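You operate a simulated robot arm through the tools that you are given. There is no shell and no other tool.

The job below is to be done with a simulated robot arm. You get a single attempt, and the scene is never put back.

JOB
Change the pin in the clamped block for the blue one, loosen the vice and slide the stop home.
Fine: the old pin goes first into the free opening of the short pin holder, the new one fully into the block; the block stays on the bed; the stop ends at 0 mm.
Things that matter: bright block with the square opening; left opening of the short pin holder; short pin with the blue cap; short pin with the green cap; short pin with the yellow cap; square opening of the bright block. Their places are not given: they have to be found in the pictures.

Only the result counts: the job must be done as asked and must still hold three seconds after the hand-in. Knocking over, shifting, dropping, spilling or breaking anything else fails it.

ROBOT AND FRAMES
A 7-joint arm with a two-finger parallel gripper, fixed in place. Base frame: the origin is at the foot of the arm, x ahead of it, y to its left, z up; the work surface is at about z = 0.868. Readings come in m, degrees, newtons and seconds.
Its first joint turns from -149.0 to 149.0 degrees. Payload 3.5 kg.
The tool frame sits at the grasp point between the pads (the TCP): z along the fingers, y along the line on which they close. The tips reach 0.023 m beyond it. The gripper opens to 0.094 m. The fingers are 0.038 m wide and 0.01 m thick; the gripper's body (0.054 by 0.096 m) begins 0.039 m behind the TCP.
Orientation is told as [roll, pitch, yaw] about the base's x, y, z axes, in that order, counted from this pose: with the fingers straight down and closing along the base's y, the tool's x points along the base's -x, its y along +y and its z along -z.

CONTROLS
- The arm moves only by the tool move_arm. Its argument "motion" is one flat list of numbers, 7 for each row, row after row: the shift along the base's x, y, z in m, then the turn, a rotation vector about the base's x, y, z in degrees, then the gripper command, from -1 (shut) to 1 (fully open), values between in proportion. In form: [dx, dy, dz, rx, ry, rz, hand, dx, dy, dz, rx, ry, rz, hand, ...]. A call has 1 to 20 rows; each row shifts and turns the commanded pose from where the row before left it. Rows are played at 5 a second. More than 0.05 m and 8.6 degrees between two rows, or a gripper value outside its range, and nothing of the call is played. Where a pose cannot be reached the arm comes as near as it can. A force on the tool above 80 N (or 10 N above the force at the start of the call, whichever is more), or a blocked arm, ends the call early, and 0.2 s more pass. Each finger travels about 0.153 m/s and halts on what it meets, pressing with about 30 N; the grip force reading is that of the motor and also rises with nothing between the fingers. The clock runs only during rows and for 0.2 s after the last one: add rows that do not move to give the fingers time. The reply holds the time, the measured pose of the TCP, the force on the tool along the base axes, the opening and the grip force, in the units named above and with some noise, with the torque about the TCP (base axes, N m) and any sound that the robot's microphone picked up.
- Cameras (640 x 400 px; columns grow to the right, rows downward): "scene" is fixed at [0.221, -0.5, 1.4629]; the picture's right is [0.83, -0.56, 0.00], its down [-0.13, -0.19, -0.97] and it looks along [0.55, 0.81, -0.23] (base axes); focal length 354 px, centre (320, 200). "wrist" rides on the gripper at [0.086, 0.016, -0.075] in the tool frame; the picture's right is [-0.18, 0.98, 0.00], its down [-0.58, -0.11, -0.81] and it looks along [-0.79, -0.15, 0.59] (tool axes); focal length 243 px, centre (320, 200).
- snapshot(camera): a new picture of that camera. No time passes.
- probe_pixels(camera, pixels): for up to 12 pixels [column, row] of the newest picture of that camera ("zoom" is the newest enlarged one), the place [x, y, z] in the base frame of the surface seen there, good to about 0.002 m. No time passes.
- zoom(camera, box): a new picture of the part [left, top, right, bottom] of that camera's present view, enlarged. No time passes.
- hand_in(): hands the job in; it is judged then, once.

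Leave the gripper open and the arm clear of the work at the hand-in unless told otherwise.

The tools are called after ">>>" as name(argument=value, ...) on one line, values as JSON. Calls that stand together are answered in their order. move_arm: Moves the arm, as the interface text tells. Its arguments: {"type":"object","properties":{"motion":{"type":"array"}},"required":["motion"]} The other tools are called the same way: snapshot (camera) takes a picture; probe_pixels (camera, pixels) gives the place of the surface under pixels of a picture; zoom (camera, box) takes an enlarged picture of a part of a camera's view; hand_in () hands the job in.

At the start:

```text
t: 0.0
eef_pos: [0.8202, 0.7282, 1.2185]
tool_rot: [-0.1, 0.0, -0.1]
contact_force: [0.3, 0.2, -0.4]
ft_torque: [0.0, 0.01, -0.01]
gripper_width: 0.094
gripper_force: 0.0
```

scene: 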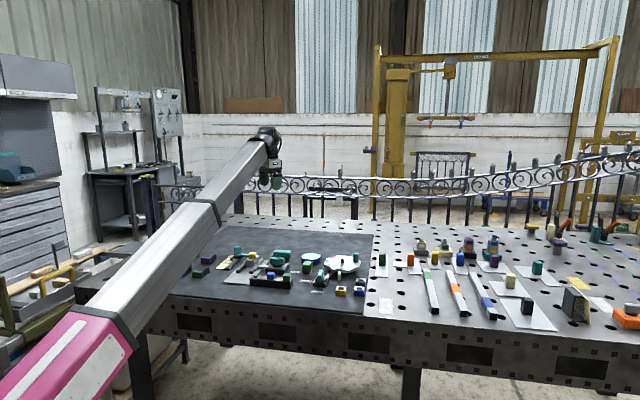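
wrist: 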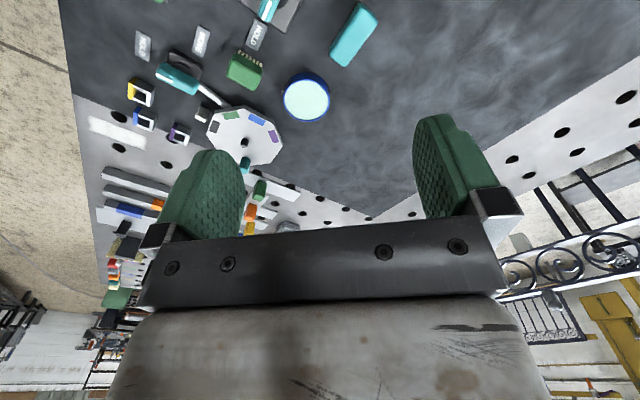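

I see a table with many small parts, and the arm is above the dark mat. I'll enlarge the scene view over the mat (columns 170–400, rows 220–320) and over the right-hand side.

>>> zoom(camera="scene", box=[180, 230, 380, 310])

>>> zoom(camera="scene", box=[360, 210, 640, 340])

>>> zoom(camera="wrist", box=[60, 0, 400, 210])

```text
3.20 times, centred on (280, 270) of scene
```

zoom: 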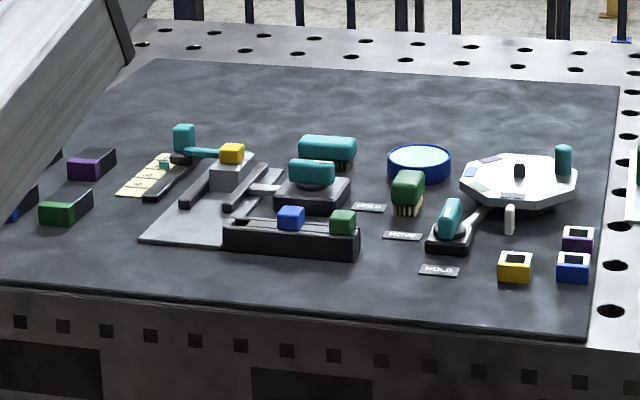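

```text
2.29 times, centred on (500, 275) of scene
```

zoom: 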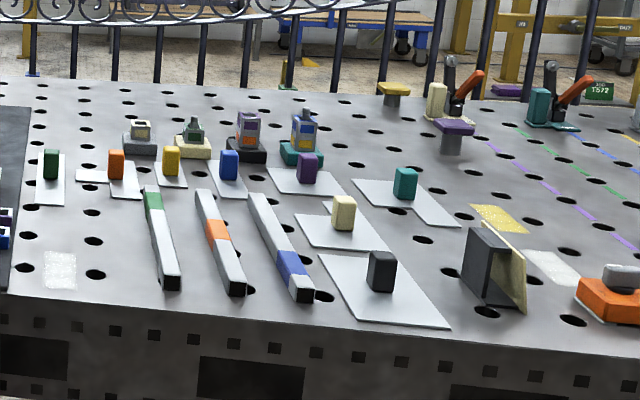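

```text
1.88 times, centred on (230, 105) of wrist
```

zoom: 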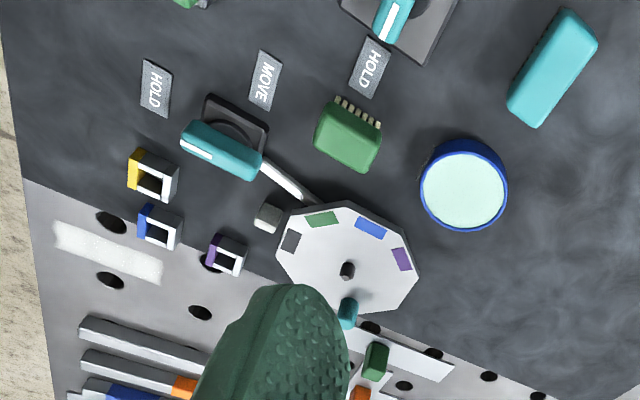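

The zoom shows a vice on a grey plate with a bright block holding the yellow-capped pin, a black holder with blue and green pins, a teal lever with HOLD/MOVE tags, and a slide with a scale on the left. I'll zoom in more closely on the vice area and then probe.

>>> zoom(camera="scene", box=[212, 235, 312, 315])

>>> zoom(camera="scene", box=[275, 240, 375, 320])

>>> probe_pixels(camera="scene", pixels=[[252, 276], [271, 276], [287, 277], [263, 282], [277, 284], [252, 256], [238, 251], [278, 262], [320, 276], [316, 285], [280, 252], [253, 262]])

```text
5.00 times, centred on (262, 275) of scene
```

zoom: 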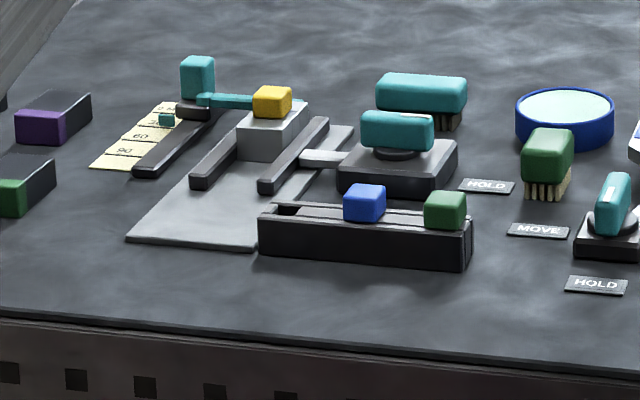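

```text
5.00 times, centred on (325, 280) of scene
```

zoom: 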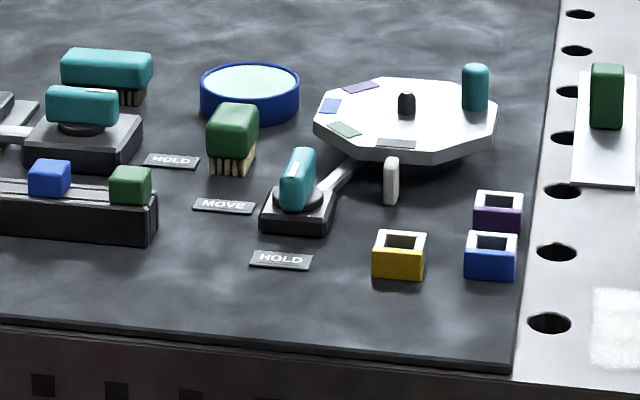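

```text
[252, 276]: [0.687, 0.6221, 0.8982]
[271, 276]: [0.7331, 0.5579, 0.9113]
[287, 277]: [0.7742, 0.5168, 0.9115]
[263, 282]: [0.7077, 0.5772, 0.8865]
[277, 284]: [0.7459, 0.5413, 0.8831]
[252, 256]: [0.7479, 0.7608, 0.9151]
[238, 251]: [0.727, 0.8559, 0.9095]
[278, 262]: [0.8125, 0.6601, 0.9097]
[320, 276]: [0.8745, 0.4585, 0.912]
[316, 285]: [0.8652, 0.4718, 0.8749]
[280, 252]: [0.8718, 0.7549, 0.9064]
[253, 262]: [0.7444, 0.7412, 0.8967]
```

The vice, holder, slide and lever all need a closer look. The wrist camera looks ahead (+x) and down, so I'll draw the hand back about 0.4 m in −x while staying at z≈1.2.

>>> move_arm(motion=[-0.05, 0, 0, 0, 0, 0, 1, -0.05, 0, 0, 0, 0, 0, 1, -0.05, 0, 0, 0, 0, 0, 1, -0.05, 0, 0, 0, 0, 0, 1, -0.05, 0, 0, 0, 0, 0, 1, -0.05, 0, 0, 0, 0, 0, 1, -0.05, 0, 0, 0, 0, 0, 1, 0, 0, 0, 0, 0, 0, 1, 0, 0, 0, 0, 0, 0, 1])

>>> snapshot(camera="wrist")

>>> snapshot(camera="scene")

```text
t: 2.0
eef_pos: [0.4776, 0.7364, 1.1951]
tool_rot: [0.9, -0.6, 0.0]
contact_force: [-0.2, 0.2, -0.2]
ft_torque: [-0.03, -0.01, 0.0]
gripper_width: 0.0941
gripper_force: 0.0
out of reach, approached as far as the arm can: row 5, 6, 7
```

```text
taken
```

wrist: 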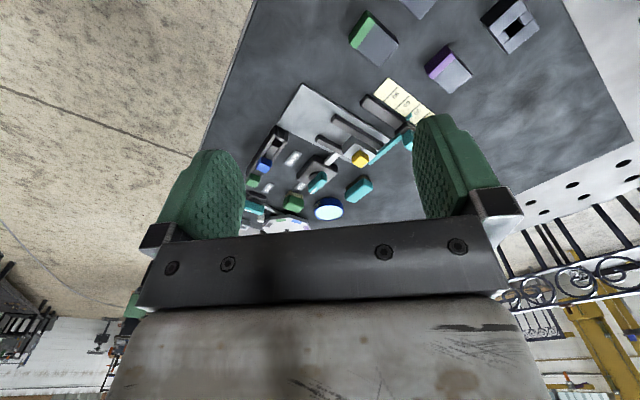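

```text
taken
```

scene: 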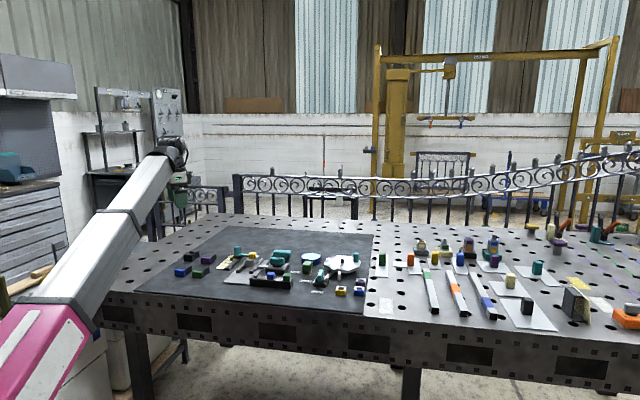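

The hand is now at about (0.48, 0.74, 1.20), slightly limited by reach. I'll enlarge the wrist view around the vice (columns 230–450, rows 70–240) and the scene view of the mat.

>>> zoom(camera="wrist", box=[230, 70, 430, 230])

>>> zoom(camera="scene", box=[160, 235, 300, 315])

```text
2.50 times, centred on (330, 150) of wrist
```

zoom: 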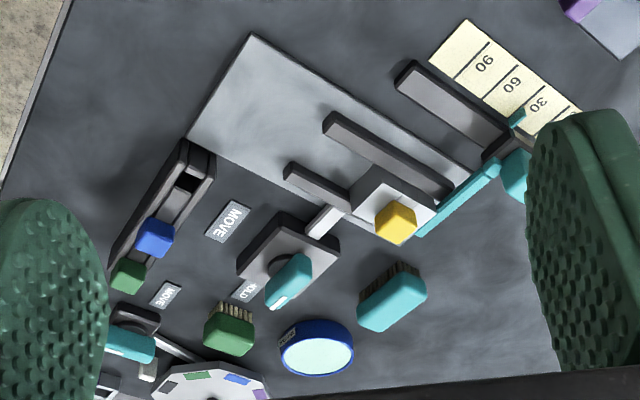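

```text
4.57 times, centred on (230, 275) of scene
```

zoom: 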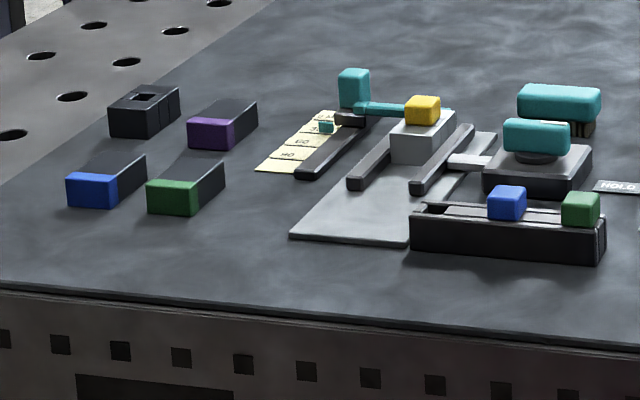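

I can see the vice lever (teal with a white stripe) with its own MOVE and HOLD tags, and the scale marked 90/60/30 beside the teal stop. I'll take a new wrist zoom around the vice and probe its main features.

>>> zoom(camera="wrist", box=[260, 70, 420, 200])

>>> probe_pixels(camera="wrist", pixels=[[309, 106], [336, 121], [388, 131], [360, 138], [374, 152], [388, 159], [360, 156], [320, 158], [333, 157], [345, 160], [345, 178], [296, 140]])

```text
3.08 times, centred on (340, 135) of wrist
```

zoom: 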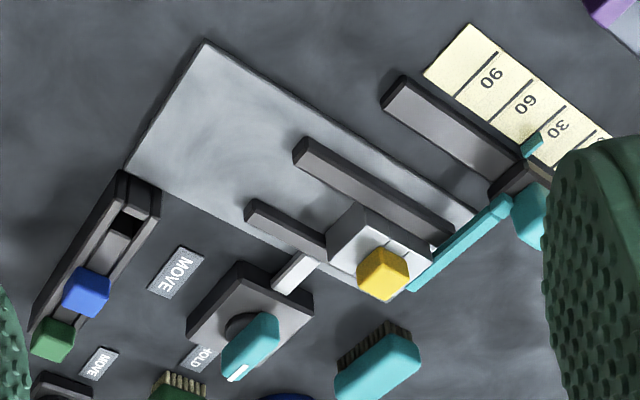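

```text
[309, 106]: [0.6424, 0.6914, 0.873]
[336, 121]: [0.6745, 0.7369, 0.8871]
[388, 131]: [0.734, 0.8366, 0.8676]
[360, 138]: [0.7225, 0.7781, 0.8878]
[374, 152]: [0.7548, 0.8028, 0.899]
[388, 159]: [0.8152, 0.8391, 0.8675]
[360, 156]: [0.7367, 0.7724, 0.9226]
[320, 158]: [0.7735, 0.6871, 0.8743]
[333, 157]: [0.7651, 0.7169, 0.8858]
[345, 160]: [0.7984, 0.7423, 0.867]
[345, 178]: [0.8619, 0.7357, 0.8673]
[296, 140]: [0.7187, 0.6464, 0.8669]
```

The stop and the "0" end of the scale are hidden by a finger. I'll shift the hand in +y and lower it a little so I can see the slide between the fingers.

>>> move_arm(motion=[0, 0.04, -0.03, 0, 0, 0, 1, 0, 0.04, -0.03, 0, 0, 0, 1, 0, 0.04, -0.03, 0, 0, 0, 1, 0, 0, -0.03, 0, 0, 0, 1, 0, 0, 0, 0, 0, 0, 1])

>>> snapshot(camera="wrist")

```text
t: 3.2
eef_pos: [0.4775, 0.859, 1.0735]
tool_rot: [0.0, 0.0, 0.0]
contact_force: [0.8, 0.3, 0.0]
ft_torque: [0.0, 0.01, 0.01]
gripper_width: 0.0942
gripper_force: 0.1
```

```text
taken
```

wrist: 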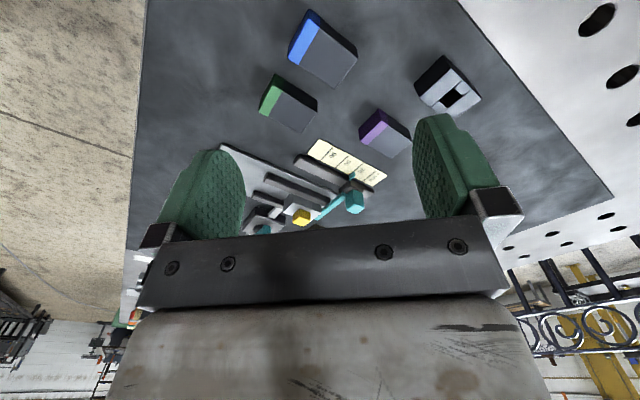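

>>> zoom(camera="wrist", box=[240, 130, 400, 230])

>>> probe_pixels(camera="wrist", pixels=[[352, 185], [375, 180], [380, 172], [354, 202], [335, 207], [300, 163], [345, 178], [310, 148], [303, 219], [318, 158]])

```text
4.00 times, centred on (320, 180) of wrist
```

zoom: 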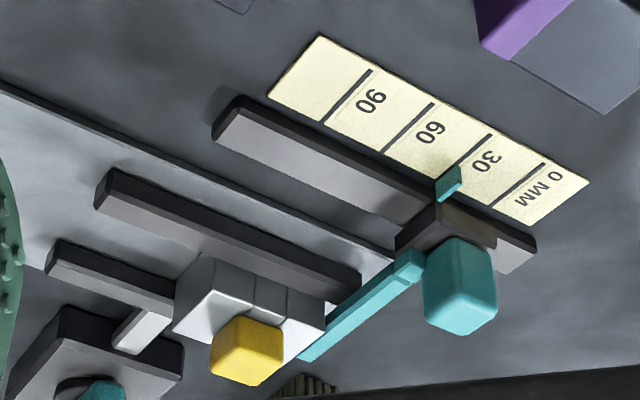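

```text
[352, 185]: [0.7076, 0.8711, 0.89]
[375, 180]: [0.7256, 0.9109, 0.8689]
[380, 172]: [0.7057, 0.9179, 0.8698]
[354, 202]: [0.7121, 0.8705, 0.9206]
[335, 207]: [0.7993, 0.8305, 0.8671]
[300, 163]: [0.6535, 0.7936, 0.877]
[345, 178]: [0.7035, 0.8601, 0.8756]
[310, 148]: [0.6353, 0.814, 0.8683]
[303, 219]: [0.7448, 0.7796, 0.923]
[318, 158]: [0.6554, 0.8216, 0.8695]
```

The scale reads 90–60–30–0 MM, with 0 at the far end, and the stop's pointer sits at about 35 mm. Next I'll measure the block, caps and holder precisely from tight zooms.

>>> zoom(camera="wrist", box=[275, 160, 395, 235])

>>> zoom(camera="scene", box=[225, 243, 289, 283])

```text
5.33 times, centred on (335, 198) of wrist
```

zoom: 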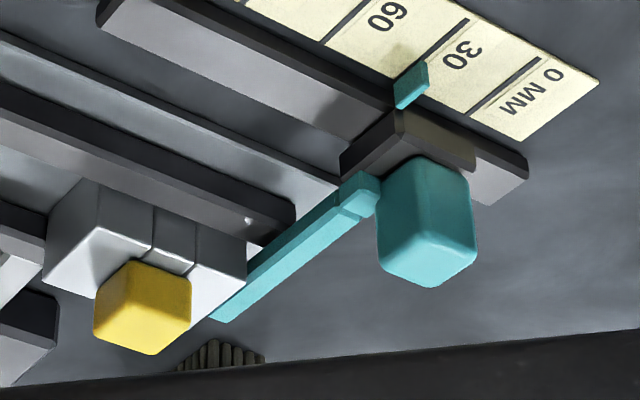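

```text
10.00 times, centred on (257, 263) of scene
```

zoom: 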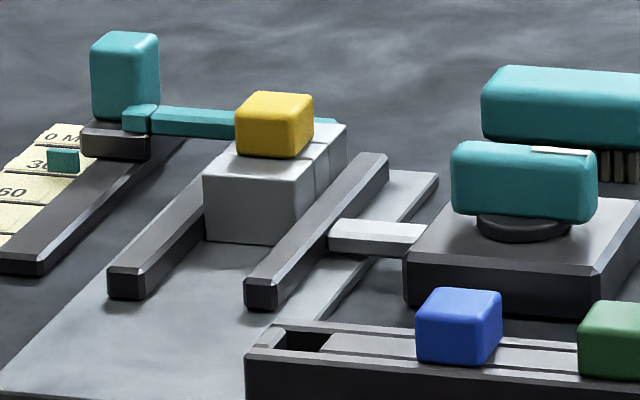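

The scene zoom is sharp, so I'll probe points on the yellow cap, block, stop knob, lever, and the blue and green caps.

>>> probe_pixels(camera="zoom", pixels=[[270, 100], [265, 140], [300, 140], [240, 175], [240, 210], [330, 150], [125, 45], [115, 90], [150, 90], [63, 160], [180, 125], [297, 345]])

>>> probe_pixels(camera="zoom", pixels=[[457, 300], [450, 345], [490, 335], [610, 315], [600, 350], [520, 155], [515, 190], [560, 151], [590, 190], [375, 232], [500, 270], [270, 250]])

```text
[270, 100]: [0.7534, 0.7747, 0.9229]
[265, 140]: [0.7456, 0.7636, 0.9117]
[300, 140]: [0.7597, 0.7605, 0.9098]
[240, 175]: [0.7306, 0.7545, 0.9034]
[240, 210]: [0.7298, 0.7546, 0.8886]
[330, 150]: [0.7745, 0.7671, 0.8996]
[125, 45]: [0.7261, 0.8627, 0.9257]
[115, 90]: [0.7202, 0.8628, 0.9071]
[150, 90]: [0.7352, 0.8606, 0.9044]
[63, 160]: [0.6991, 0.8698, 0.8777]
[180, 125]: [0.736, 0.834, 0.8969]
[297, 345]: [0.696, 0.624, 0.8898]
```

```text
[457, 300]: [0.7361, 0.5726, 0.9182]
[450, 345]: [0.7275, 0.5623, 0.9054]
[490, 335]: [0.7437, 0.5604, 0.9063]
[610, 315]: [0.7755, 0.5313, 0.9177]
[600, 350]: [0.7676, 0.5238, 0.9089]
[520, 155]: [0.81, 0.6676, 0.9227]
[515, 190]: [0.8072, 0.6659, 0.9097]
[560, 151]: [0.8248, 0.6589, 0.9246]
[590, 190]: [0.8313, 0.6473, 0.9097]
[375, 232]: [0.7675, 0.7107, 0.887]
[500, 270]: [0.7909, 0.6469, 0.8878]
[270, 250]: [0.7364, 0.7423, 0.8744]
```

The yellow cap is at about (0.755, 0.772) with its top near z=0.923, and the block top is near 0.903. I'll move to hover above the yellow pin, turning the hand about −34° to line up with the vice axis, and look straight along the fingers.

>>> move_arm(motion=[0.045, -0.014, 0, 0, 0, -6.8, 1, 0.045, -0.014, 0, 0, 0, -6.8, 1, 0.045, -0.014, 0, 0, 0, -6.8, 1, 0.045, -0.014, 0, 0, 0, -6.8, 1, 0.045, -0.014, 0, 0, 0, -6.8, 1, 0.05, -0.014, 0, 0, 0, 0, 1, 0, 0, 0, 0, 0, 0, 1, 0, 0, 0, 0, 0, 0, 1])

>>> snapshot(camera="wrist")

```text
refused: row 6 steps farther than a row can; nothing moved
```

```text
taken
```

wrist: 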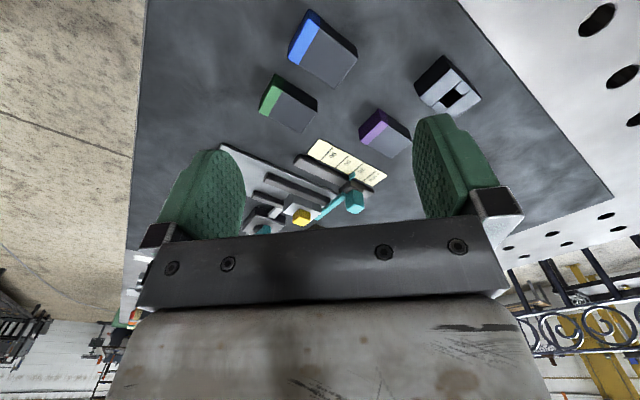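

The call was refused because row 6's step was over the limit, and nothing moved. I'll repeat it with smaller steps.

>>> move_arm(motion=[0.04, -0.012, 0, 0, 0, -6.8, 1, 0.04, -0.012, 0, 0, 0, -6.8, 1, 0.04, -0.012, 0, 0, 0, -6.8, 1, 0.04, -0.012, 0, 0, 0, -6.8, 1, 0.04, -0.012, 0, 0, 0, -6.8, 1, 0.04, -0.012, 0, 0, 0, 0, 1, 0.038, -0.012, 0, 0, 0, 0, 1, 0, 0, 0, 0, 0, 0, 1, 0, 0, 0, 0, 0, 0, 1])

>>> snapshot(camera="wrist")

```text
t: 5.2
eef_pos: [0.7563, 0.7719, 1.0727]
tool_rot: [0.0, 0.0, -34.0]
contact_force: [0.5, -0.2, -0.6]
ft_torque: [0.02, 0.01, 0.03]
gripper_width: 0.0938
gripper_force: 0.0
```

```text
taken
```

wrist: 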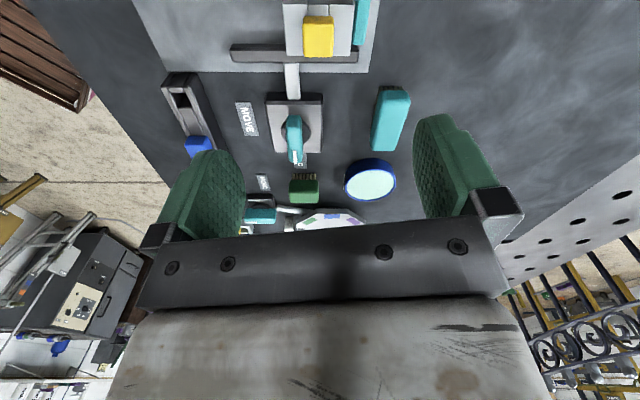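

I'm now above the vice and the whole assembly is in view. I'll probe the moving jaw, the bed edge, the yellow cap, the holder and the lever for exact directions.

>>> zoom(camera="wrist", box=[220, 0, 380, 100])

>>> probe_pixels(camera="zoom", pixels=[[60, 235], [530, 240], [340, 75], [445, 80], [340, 150], [445, 150], [340, 205], [440, 205], [280, 100], [280, 200], [510, 60], [510, 200]])

```text
4.00 times, centred on (300, 50) of wrist
```

zoom: 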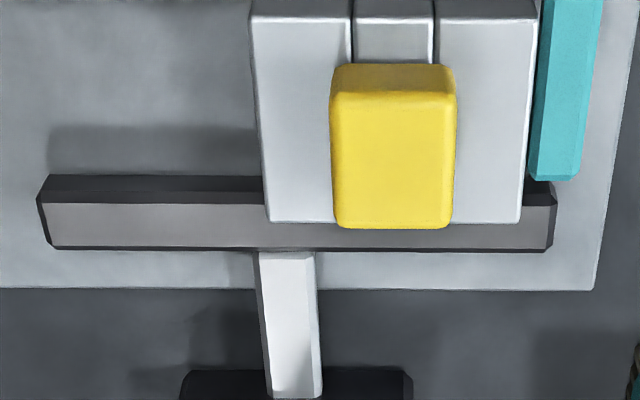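

```text
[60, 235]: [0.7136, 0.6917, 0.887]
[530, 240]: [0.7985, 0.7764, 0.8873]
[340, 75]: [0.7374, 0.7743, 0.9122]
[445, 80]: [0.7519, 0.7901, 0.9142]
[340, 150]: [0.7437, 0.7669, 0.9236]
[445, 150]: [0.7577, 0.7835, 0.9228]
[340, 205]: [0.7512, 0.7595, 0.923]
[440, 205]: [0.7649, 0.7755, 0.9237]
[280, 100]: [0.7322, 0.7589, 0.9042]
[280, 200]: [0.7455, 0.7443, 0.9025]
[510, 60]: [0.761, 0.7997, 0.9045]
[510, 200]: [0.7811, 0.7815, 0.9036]
```

The jaw runs at exactly 45° in the base frame, from (0.7136, 0.6917) to (0.7985, 0.7764), and the holder's line matches. The yellow cap centre is about (0.7535, 0.773). I'll turn to yaw −45°, centre on it and go down to z≈1.0.

>>> move_arm(motion=[-0.001, 0.0005, -0.02, 0, 0, -5.5, 1, -0.001, 0.0005, -0.02, 0, 0, -5.5, 1, 0, 0, -0.02, 0, 0, 0, 1, 0, 0, -0.01, 0, 0, 0, 1, 0, 0, 0, 0, 0, 0, 1])

>>> snapshot(camera="wrist")

>>> zoom(camera="wrist", box=[220, 40, 420, 165])

```text
t: 6.4
eef_pos: [0.7541, 0.7739, 1.0045]
tool_rot: [0.0, 0.0, -45.0]
contact_force: [0.7, 0.7, 0.1]
ft_torque: [-0.02, 0.0, 0.0]
gripper_width: 0.0938
gripper_force: 0.1
```

```text
taken
```

wrist: 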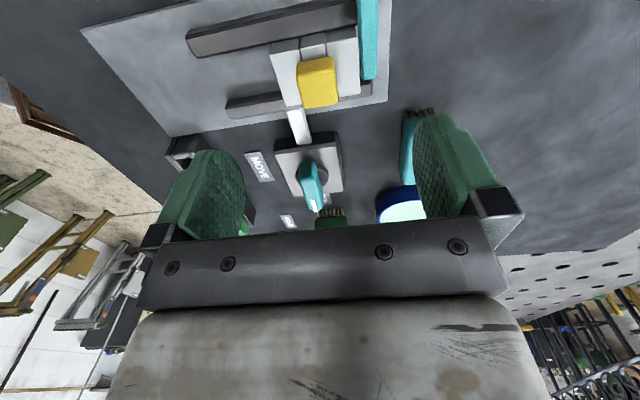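

```text
3.20 times, centred on (320, 102) of wrist
```

zoom: 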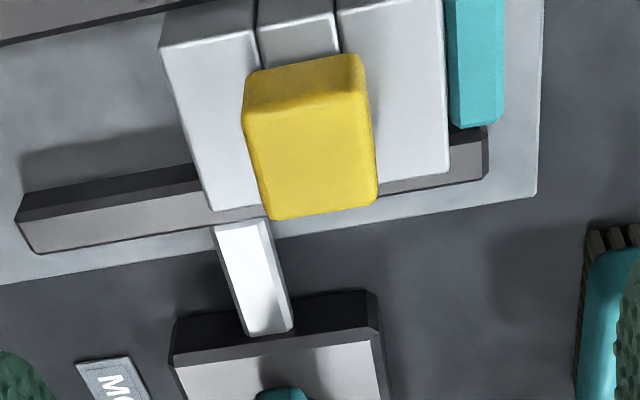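

The cap is now framed between the fingers. I'll probe its four side edges for a precise centre.

>>> probe_pixels(camera="zoom", pixels=[[260, 160], [368, 140], [305, 110], [325, 200], [300, 75], [310, 150], [250, 140], [373, 160], [200, 150], [420, 100], [240, 205], [430, 170]])

```text
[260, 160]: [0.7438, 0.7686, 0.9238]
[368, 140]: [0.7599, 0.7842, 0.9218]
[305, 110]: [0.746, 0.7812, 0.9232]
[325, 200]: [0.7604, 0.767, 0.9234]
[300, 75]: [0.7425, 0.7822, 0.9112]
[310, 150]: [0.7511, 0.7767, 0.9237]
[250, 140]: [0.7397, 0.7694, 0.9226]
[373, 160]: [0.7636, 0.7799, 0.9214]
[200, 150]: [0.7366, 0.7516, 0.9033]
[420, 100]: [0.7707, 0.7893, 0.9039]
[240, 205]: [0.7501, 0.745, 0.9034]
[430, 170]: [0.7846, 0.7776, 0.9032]
```

The cap centre works out to (0.7528, 0.7736), with its top at 0.9235 and the block top at 0.9035. I'll go down to TCP z≈0.929 so the tips stay about 2.5 mm above the block, with the fingers part-closed.

>>> move_arm(motion=[-0.0013, -0.0003, -0.02, 0, 0, 0, 0.2, 0, 0, -0.02, 0, 0, 0, 0.2, 0, 0, -0.02, 0, 0, 0, 0.2, 0, 0, -0.01, 0, 0, 0, 0.2, 0, 0, -0.0055, 0, 0, 0, 0.2, 0, 0, 0, 0, 0, 0, 0.2])

>>> snapshot(camera="wrist")

>>> zoom(camera="scene", box=[225, 233, 289, 273])

```text
t: 7.8
eef_pos: [0.7532, 0.7739, 0.9285]
tool_rot: [0.0, 0.0, -45.1]
contact_force: [0.6, 0.4, 0.3]
ft_torque: [0.0, -0.03, 0.01]
gripper_width: 0.0566
gripper_force: 0.0
```

```text
taken
```

wrist: 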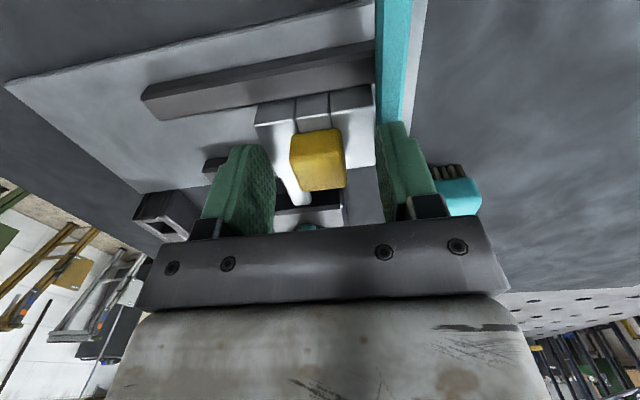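

```text
10.00 times, centred on (257, 253) of scene
```

zoom: 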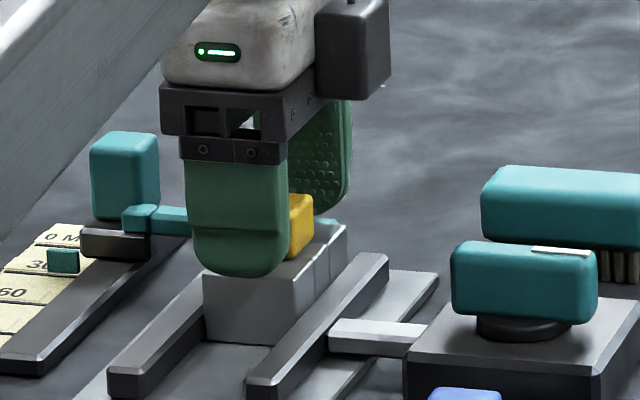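

The fingers straddle the yellow cap just above the block. I'll close and wait for the grip to settle.

>>> move_arm(motion=[0, 0, 0, 0, 0, 0, -0.3, 0, 0, 0, 0, 0, 0, -0.7, 0, 0, 0, 0, 0, 0, -1, 0, 0, 0, 0, 0, 0, -1, 0, 0, 0, 0, 0, 0, -1])

>>> snapshot(camera="wrist")

```text
t: 9.0
eef_pos: [0.7529, 0.774, 0.929]
tool_rot: [0.1, 0.0, -45.0]
contact_force: [-1.1, -0.4, 0.4]
ft_torque: [0.0, 0.0, 0.0]
gripper_width: 0.0255
gripper_force: 29.9
```

```text
taken
```

wrist: 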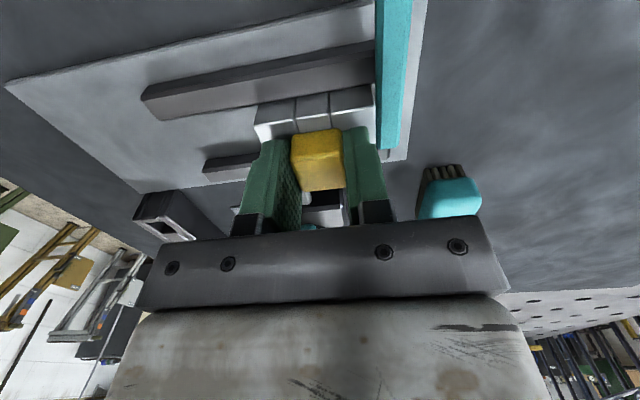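

Gripped at a width of 25.5 mm with almost no side force. The pin axis in the block is close to (0.7529, 0.7740). I'll lift straight up slowly and watch the force.

>>> move_arm(motion=[0, 0, 0.005, 0, 0, 0, -1, 0, 0, 0.01, 0, 0, 0, -1, 0, 0, 0.015, 0, 0, 0, -1, 0, 0, 0.02, 0, 0, 0, -1, 0, 0, 0.02, 0, 0, 0, -1, 0, 0, 0.02, 0, 0, 0, -1, 0, 0, 0, 0, 0, 0, -1])

>>> snapshot(camera="wrist")

>>> zoom(camera="scene", box=[215, 223, 295, 273])

```text
t: 10.6
eef_pos: [0.753, 0.7743, 1.0185]
tool_rot: [-0.1, 0.0, -45.1]
contact_force: [-0.1, -0.2, -0.6]
ft_torque: [0.0, -0.03, 0.0]
gripper_width: 0.0258
gripper_force: 29.9
```

```text
taken
```

wrist: 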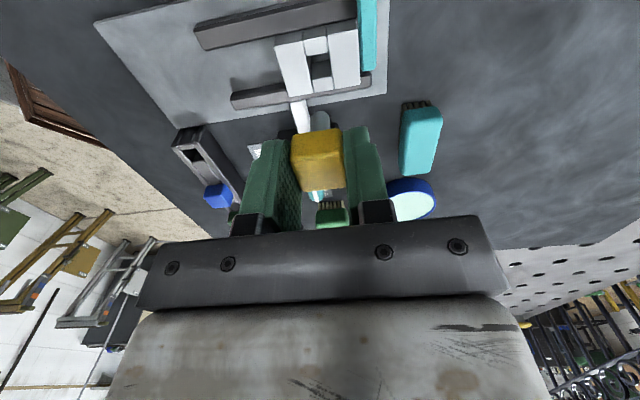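

```text
8.00 times, centred on (255, 248) of scene
```

zoom: 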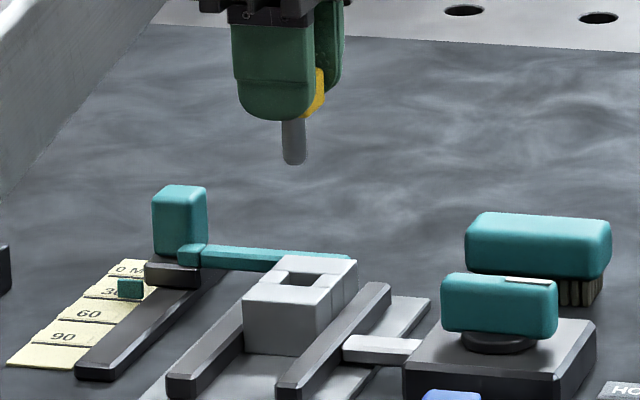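

The pin is out and the square opening is visible. I'll zoom on the block hole and the holder to measure both.

>>> zoom(camera="wrist", box=[265, 15, 375, 105])

>>> probe_pixels(camera="zoom", pixels=[[300, 235], [360, 235], [245, 260], [415, 220], [330, 195], [330, 290], [265, 330], [470, 290], [240, 170], [420, 120], [340, 340], [300, 180]])

>>> zoom(camera="wrist", box=[160, 110, 260, 220])

```text
4.44 times, centred on (320, 60) of wrist
```

zoom: 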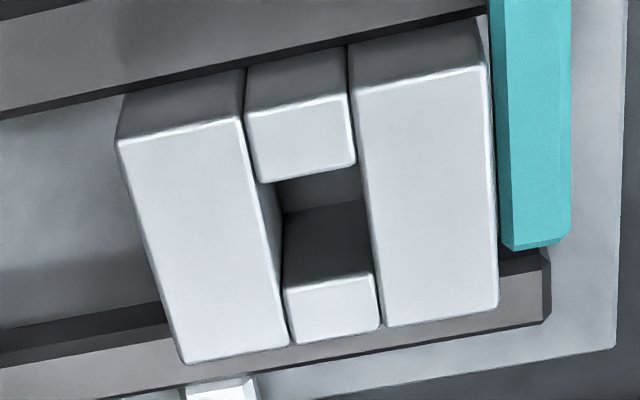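

```text
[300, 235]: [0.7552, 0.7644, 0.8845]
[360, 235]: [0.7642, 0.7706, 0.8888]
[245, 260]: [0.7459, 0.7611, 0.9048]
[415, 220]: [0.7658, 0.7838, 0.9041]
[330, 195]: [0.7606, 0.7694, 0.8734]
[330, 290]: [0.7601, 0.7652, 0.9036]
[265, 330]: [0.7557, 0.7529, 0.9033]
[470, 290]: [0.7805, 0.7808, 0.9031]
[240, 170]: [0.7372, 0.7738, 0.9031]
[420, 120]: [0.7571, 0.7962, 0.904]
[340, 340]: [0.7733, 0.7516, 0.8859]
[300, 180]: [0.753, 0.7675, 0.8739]
```

```text
3.64 times, centred on (210, 165) of wrist
```

zoom: 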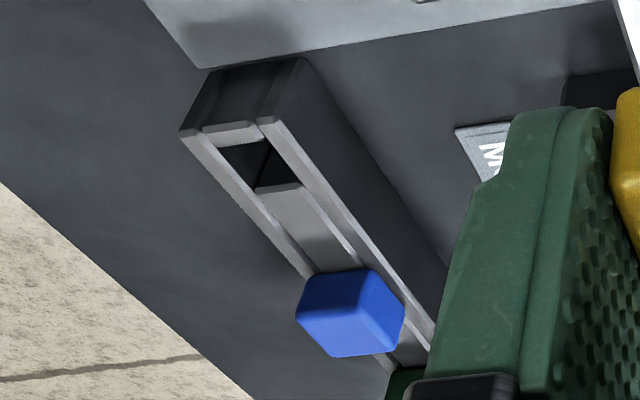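

The block opening is about 17–19 mm across, so the pin has a little clearance. Now I'll probe the holder's free opening and the blue cap in this latest zoom.

>>> probe_pixels(camera="zoom", pixels=[[215, 170], [230, 131], [285, 145], [290, 205], [245, 207], [315, 180], [310, 240], [262, 165], [240, 160], [350, 300], [320, 290], [385, 290]])

>>> probe_pixels(camera="zoom", pixels=[[190, 142], [265, 125], [225, 185], [300, 160], [270, 240], [345, 220], [255, 130], [205, 135], [265, 195], [300, 192], [340, 345], [375, 272]])

```text
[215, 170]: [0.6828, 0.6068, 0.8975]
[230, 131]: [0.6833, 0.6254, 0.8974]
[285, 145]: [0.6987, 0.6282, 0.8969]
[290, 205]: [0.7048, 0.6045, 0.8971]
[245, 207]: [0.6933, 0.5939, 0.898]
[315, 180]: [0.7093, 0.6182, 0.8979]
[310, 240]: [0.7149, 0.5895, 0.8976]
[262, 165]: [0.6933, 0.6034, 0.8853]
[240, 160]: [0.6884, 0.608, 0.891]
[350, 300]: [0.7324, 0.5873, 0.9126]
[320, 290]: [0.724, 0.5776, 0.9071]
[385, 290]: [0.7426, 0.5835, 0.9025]
```

```text
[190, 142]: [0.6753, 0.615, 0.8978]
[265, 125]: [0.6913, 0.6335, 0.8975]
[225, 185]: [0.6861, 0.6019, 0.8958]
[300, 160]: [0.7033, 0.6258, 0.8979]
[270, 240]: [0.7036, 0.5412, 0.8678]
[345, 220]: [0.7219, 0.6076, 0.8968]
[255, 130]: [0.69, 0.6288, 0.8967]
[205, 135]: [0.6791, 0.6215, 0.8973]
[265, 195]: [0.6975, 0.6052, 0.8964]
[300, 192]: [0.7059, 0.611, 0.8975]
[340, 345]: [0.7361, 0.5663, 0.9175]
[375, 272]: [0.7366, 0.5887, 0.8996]
```

The holder top is at z=0.8975, its centreline at u=0.925 and the free opening's centre at about (0.693, 0.615). I'll carry the yellow pin over it, then look before lowering.

>>> move_arm(motion=[-0.015, -0.0398, 0, 0, 0, 0, -1, -0.015, -0.0398, 0, 0, 0, 0, -1, -0.015, -0.0398, 0, 0, 0, 0, -1, -0.015, -0.0397, 0, 0, 0, 0, -1, 0, 0, 0, 0, 0, 0, -1, 0, 0, 0, 0, 0, 0, -1])

>>> snapshot(camera="wrist")

>>> zoom(camera="scene", box=[215, 243, 295, 293])

```text
t: 12.0
eef_pos: [0.6932, 0.6148, 1.0184]
tool_rot: [-0.1, 0.0, -45.0]
contact_force: [-0.6, 0.0, -1.8]
ft_torque: [-0.02, 0.01, 0.0]
gripper_width: 0.0257
gripper_force: 30.2
```

```text
taken
```

wrist: 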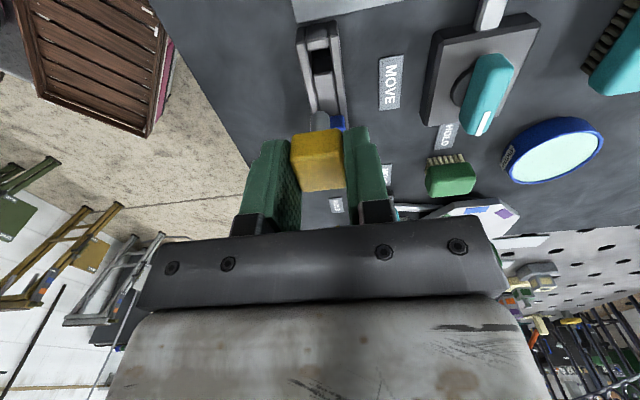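

```text
8.00 times, centred on (255, 268) of scene
```

zoom: 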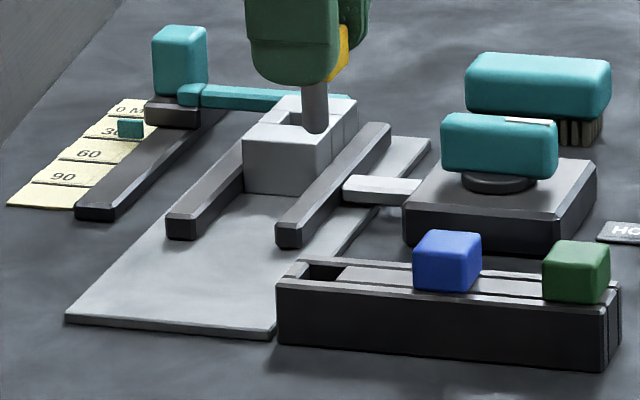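

The pin hangs over the holder. I'll probe the visible shaft and re-measure the opening from this view.

>>> probe_pixels(camera="zoom", pixels=[[303, 105], [315, 105], [327, 105], [315, 125], [345, 55], [315, 90]])

>>> zoom(camera="wrist", box=[280, 10, 370, 140])

```text
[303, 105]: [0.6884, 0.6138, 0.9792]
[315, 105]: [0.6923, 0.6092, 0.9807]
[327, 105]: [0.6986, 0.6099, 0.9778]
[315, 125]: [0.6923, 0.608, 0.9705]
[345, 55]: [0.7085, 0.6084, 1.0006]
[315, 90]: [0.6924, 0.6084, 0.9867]
```

```text
3.08 times, centred on (325, 75) of wrist
```

zoom: 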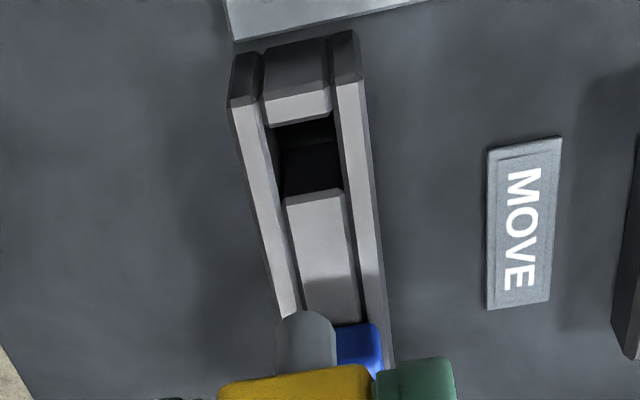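

>>> probe_pixels(camera="zoom", pixels=[[300, 112], [258, 150], [353, 130], [268, 190], [362, 190], [310, 205], [290, 205], [335, 200], [296, 122], [325, 108], [315, 260], [310, 160]])

```text
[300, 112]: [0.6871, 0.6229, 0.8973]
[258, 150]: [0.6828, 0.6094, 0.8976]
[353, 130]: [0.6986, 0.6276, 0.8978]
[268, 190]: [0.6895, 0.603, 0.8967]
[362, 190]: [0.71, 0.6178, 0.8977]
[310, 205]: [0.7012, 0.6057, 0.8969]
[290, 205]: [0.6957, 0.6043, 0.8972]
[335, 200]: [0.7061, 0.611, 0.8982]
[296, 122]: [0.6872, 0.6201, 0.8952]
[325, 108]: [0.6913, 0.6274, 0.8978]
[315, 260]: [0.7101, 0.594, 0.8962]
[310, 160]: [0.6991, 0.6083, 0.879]
```

The opening's centre is about u=0.926, v=0.056, so only a sub-millimetre correction is needed. I'll lower until the pin tip is just inside the opening and check the force.

>>> move_arm(motion=[0.0006, 0.0004, -0.02, 0, 0, 0, -1, 0, 0, -0.02, 0, 0, 0, -1, 0, 0, -0.02, 0, 0, 0, -1, 0, 0, -0.008, 0, 0, 0, -1, 0, 0, -0.004, 0, 0, 0, -1, 0, 0, 0, 0, 0, 0, -1])

>>> zoom(camera="scene", box=[225, 253, 289, 293])

```text
t: 13.4
eef_pos: [0.693, 0.6149, 0.9463]
tool_rot: [0.0, -0.1, -45.0]
contact_force: [-0.5, 0.3, -1.1]
ft_torque: [0.01, 0.01, 0.0]
gripper_width: 0.0255
gripper_force: 29.7
```

```text
10.00 times, centred on (257, 273) of scene
```

zoom: 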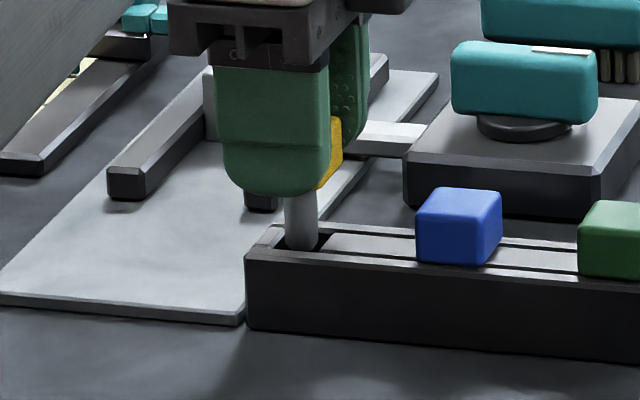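

The shaft is entering the opening with no extra force. I'll lower on towards seating at TCP z≈0.924 in small steps.

>>> move_arm(motion=[0, 0, -0.005, 0, 0, 0, -1, 0, 0, -0.005, 0, 0, 0, -1, 0, 0, -0.005, 0, 0, 0, -1, 0, 0, -0.004, 0, 0, 0, -1, 0, 0, -0.002, 0, 0, 0, -1, 0, 0, 0, 0, 0, 0, -1])

>>> zoom(camera="scene", box=[225, 253, 289, 293])

```text
t: 14.8
eef_pos: [0.6929, 0.6158, 0.9247]
tool_rot: [0.0, 0.1, -45.1]
contact_force: [-0.5, 0.0, -1.7]
ft_torque: [0.03, -0.01, 0.04]
gripper_width: 0.0253
gripper_force: 30.1
```

```text
10.00 times, centred on (257, 273) of scene
```

zoom: 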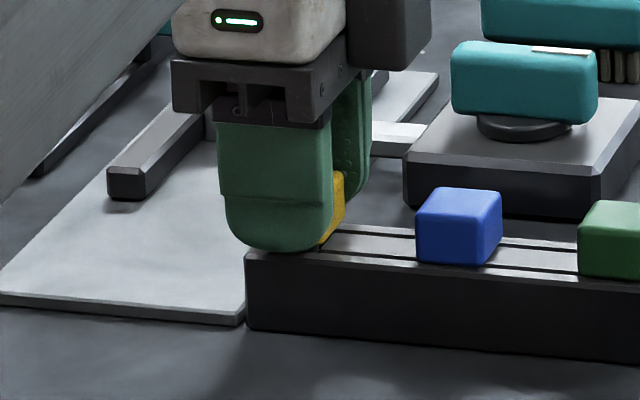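

There's still no contact, so about 1.5 mm remain. I'll lower in half-millimetre steps.

>>> move_arm(motion=[0, 0, -0.0007, 0, 0, 0, -1, 0, 0, -0.0007, 0, 0, 0, -1, 0, 0, -0.0006, 0, 0, 0, -1, 0, 0, 0, 0, 0, 0, -1])

```text
t: 15.8
eef_pos: [0.6925, 0.6155, 0.924]
tool_rot: [-0.2, -0.1, -44.9]
contact_force: [0.1, -0.1, -1.2]
ft_torque: [0.02, -0.01, -0.01]
gripper_width: 0.0259
gripper_force: 30.0
```

>>> move_arm(motion=[0, 0, -0.0007, 0, 0, 0, -1, 0, 0, -0.0006, 0, 0, 0, -1, 0, 0, 0, 0, 0, 0, -1, 0, 0, 0, 0, 0, 0, -1])

```text
t: 16.8
eef_pos: [0.6935, 0.6155, 0.9231]
tool_rot: [0.1, 0.0, -45.0]
contact_force: [-0.9, 0.5, 5.9]
ft_torque: [-0.06, -0.04, 0.02]
gripper_width: 0.0259
gripper_force: 29.6
```

A +5.9 N upward force shows the cap has seated. I'll open the fingers and raise straight up.

>>> move_arm(motion=[0, 0, 0, 0, 0, 0, -0.2, 0, 0, 0, 0, 0, 0, 0.1, 0, 0, 0, 0, 0, 0, 0.1, 0, 0, 0.01, 0, 0, 0, 0.1, 0, 0, 0.02, 0, 0, 0, 0.1, 0, 0, 0.03, 0, 0, 0, 0.1, 0, 0, 0.03, 0, 0, 0, 0.1, 0, 0, 0, 0, 0, 0, 0.1])

>>> snapshot(camera="wrist")

>>> zoom(camera="scene", box=[225, 253, 289, 293])

```text
t: 18.6
eef_pos: [0.6936, 0.6152, 1.013]
tool_rot: [0.1, 0.0, -45.0]
contact_force: [-0.6, 0.1, -0.4]
ft_torque: [0.03, -0.01, -0.01]
gripper_width: 0.0517
gripper_force: 0.1
```

```text
taken
```

wrist: 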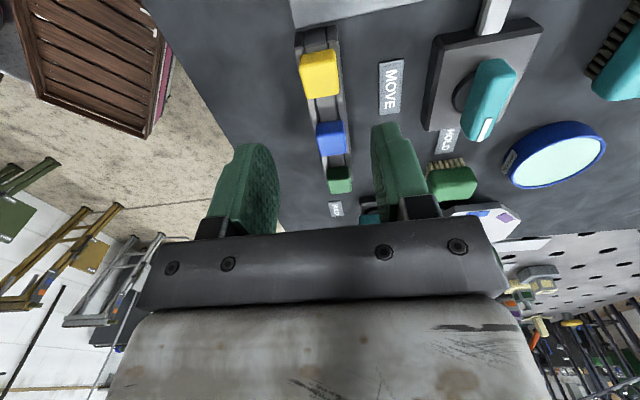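

```text
10.00 times, centred on (257, 273) of scene
```

zoom: 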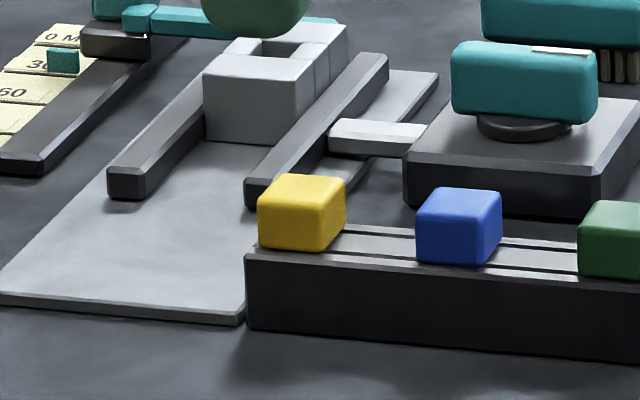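

The yellow cap sits in the left opening, level with the blue one. I'll move 60 mm along the holder to above the blue pin and look.

>>> move_arm(motion=[0.0212, -0.0212, 0, 0, 0, 0, 0.1, 0.0212, -0.0212, 0, 0, 0, 0, 0.1, 0, 0, 0, 0, 0, 0, 0.1, 0, 0, 0, 0, 0, 0, 0.1])

>>> zoom(camera="wrist", box=[260, 10, 390, 140])

```text
t: 19.6
eef_pos: [0.7366, 0.5727, 1.0121]
tool_rot: [0.0, 0.0, -45.0]
contact_force: [0.1, -0.3, 0.4]
ft_torque: [0.01, -0.03, 0.0]
gripper_width: 0.0517
gripper_force: 0.0
```

```text
3.08 times, centred on (325, 75) of wrist
```

zoom: 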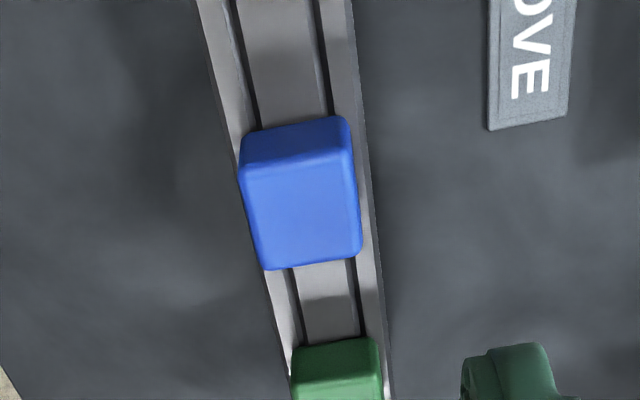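

>>> probe_pixels(camera="zoom", pixels=[[248, 200], [357, 190], [300, 170], [310, 255], [300, 140], [304, 210], [250, 150], [345, 130], [265, 262], [360, 245], [335, 360], [310, 264]])

```text
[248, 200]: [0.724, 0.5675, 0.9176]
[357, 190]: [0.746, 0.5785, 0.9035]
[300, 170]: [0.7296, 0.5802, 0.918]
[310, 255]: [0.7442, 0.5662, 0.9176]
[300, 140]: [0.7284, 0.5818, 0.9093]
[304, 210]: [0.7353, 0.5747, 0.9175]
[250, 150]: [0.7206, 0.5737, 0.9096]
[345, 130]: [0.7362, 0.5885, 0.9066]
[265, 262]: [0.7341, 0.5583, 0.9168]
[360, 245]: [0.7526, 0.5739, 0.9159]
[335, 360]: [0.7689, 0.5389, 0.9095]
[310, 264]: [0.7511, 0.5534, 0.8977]
```

The blue cap centre is about u=0.925, v=0.116, and the TCP is already over it to within a millimetre. I'll lower to z≈0.9235 with the fingers part open.

>>> move_arm(motion=[0, 0, -0.02, 0, 0, 0, 0.1, 0, 0, -0.02, 0, 0, 0, 0.1, 0, 0, -0.02, 0, 0, 0, 0.1, 0, 0, -0.015, 0, 0, 0, 0.1, 0, 0, -0.01, 0, 0, 0, 0.1, 0, 0, -0.0035, 0, 0, 0, 0.1, 0, 0, 0, 0, 0, 0, 0.1])

>>> snapshot(camera="wrist")

>>> zoom(camera="scene", box=[235, 253, 299, 293])

```text
t: 21.2
eef_pos: [0.7366, 0.5732, 0.924]
tool_rot: [0.0, 0.0, -45.0]
contact_force: [1.1, -0.1, -0.6]
ft_torque: [0.01, 0.0, -0.01]
gripper_width: 0.0518
gripper_force: 0.1
```

```text
taken
```

wrist: 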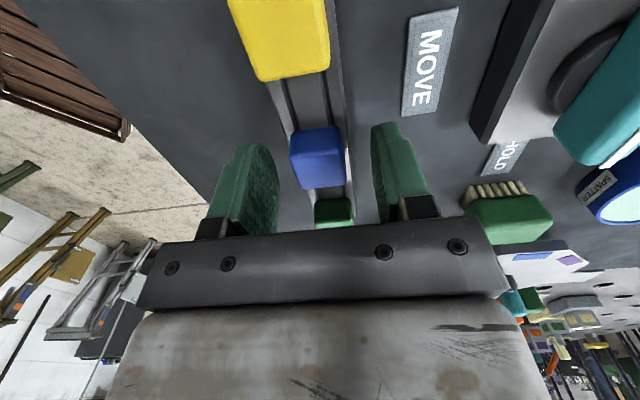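

```text
10.00 times, centred on (267, 273) of scene
```

zoom: 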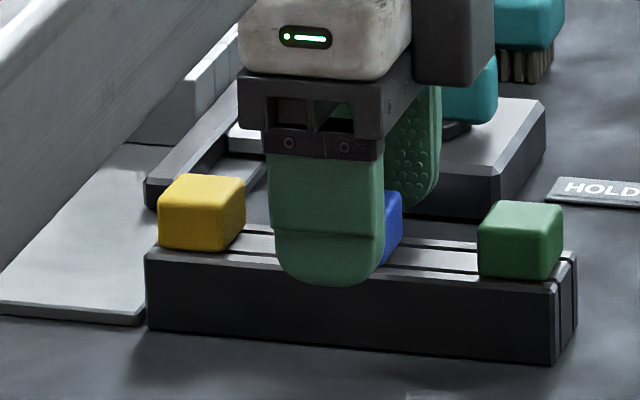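

The blue cap sits in the wrist view just where the yellow one did when I gripped it (columns 290–345, rows 127–190). I'll close and then lift 95 mm.

>>> move_arm(motion=[0, 0, 0, 0, 0, 0, -0.3, 0, 0, 0, 0, 0, 0, -0.7, 0, 0, 0, 0, 0, 0, -1, 0, 0, 0, 0, 0, 0, -1, 0, 0, 0, 0, 0, 0, -1])

>>> move_arm(motion=[0, 0, 0.005, 0, 0, 0, -1, 0, 0, 0.01, 0, 0, 0, -1, 0, 0, 0.015, 0, 0, 0, -1, 0, 0, 0.02, 0, 0, 0, -1, 0, 0, 0.02, 0, 0, 0, -1, 0, 0, 0.025, 0, 0, 0, -1, 0, 0, 0, 0, 0, 0, -1])

>>> snapshot(camera="wrist")

>>> zoom(camera="scene", box=[225, 233, 305, 293])

```text
t: 22.4
eef_pos: [0.7359, 0.5731, 0.9247]
tool_rot: [0.0, 0.0, -44.9]
contact_force: [0.2, 0.1, 0.3]
ft_torque: [0.02, 0.01, -0.02]
gripper_width: 0.0253
gripper_force: 29.9
```

```text
t: 24.0
eef_pos: [0.7347, 0.5733, 1.019]
tool_rot: [0.0, 0.0, -45.0]
contact_force: [0.5, 0.1, -0.9]
ft_torque: [0.03, 0.01, 0.02]
gripper_width: 0.0251
gripper_force: 29.8
```

```text
taken
```

wrist: 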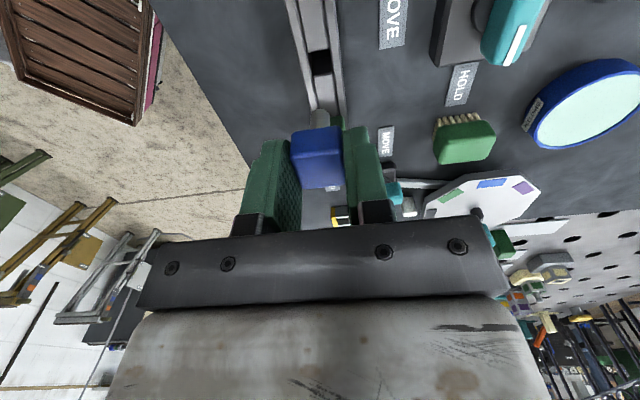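

```text
6.67 times, centred on (265, 263) of scene
```

zoom: 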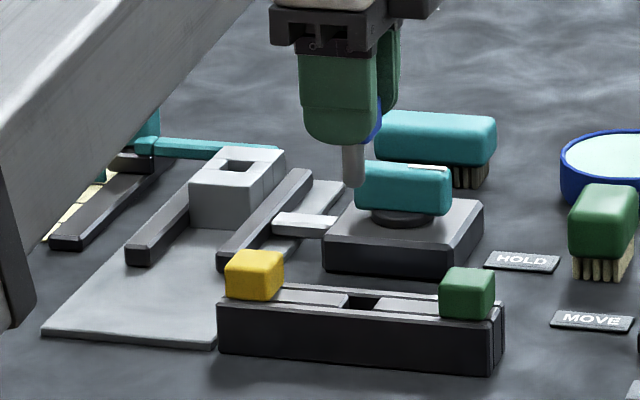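

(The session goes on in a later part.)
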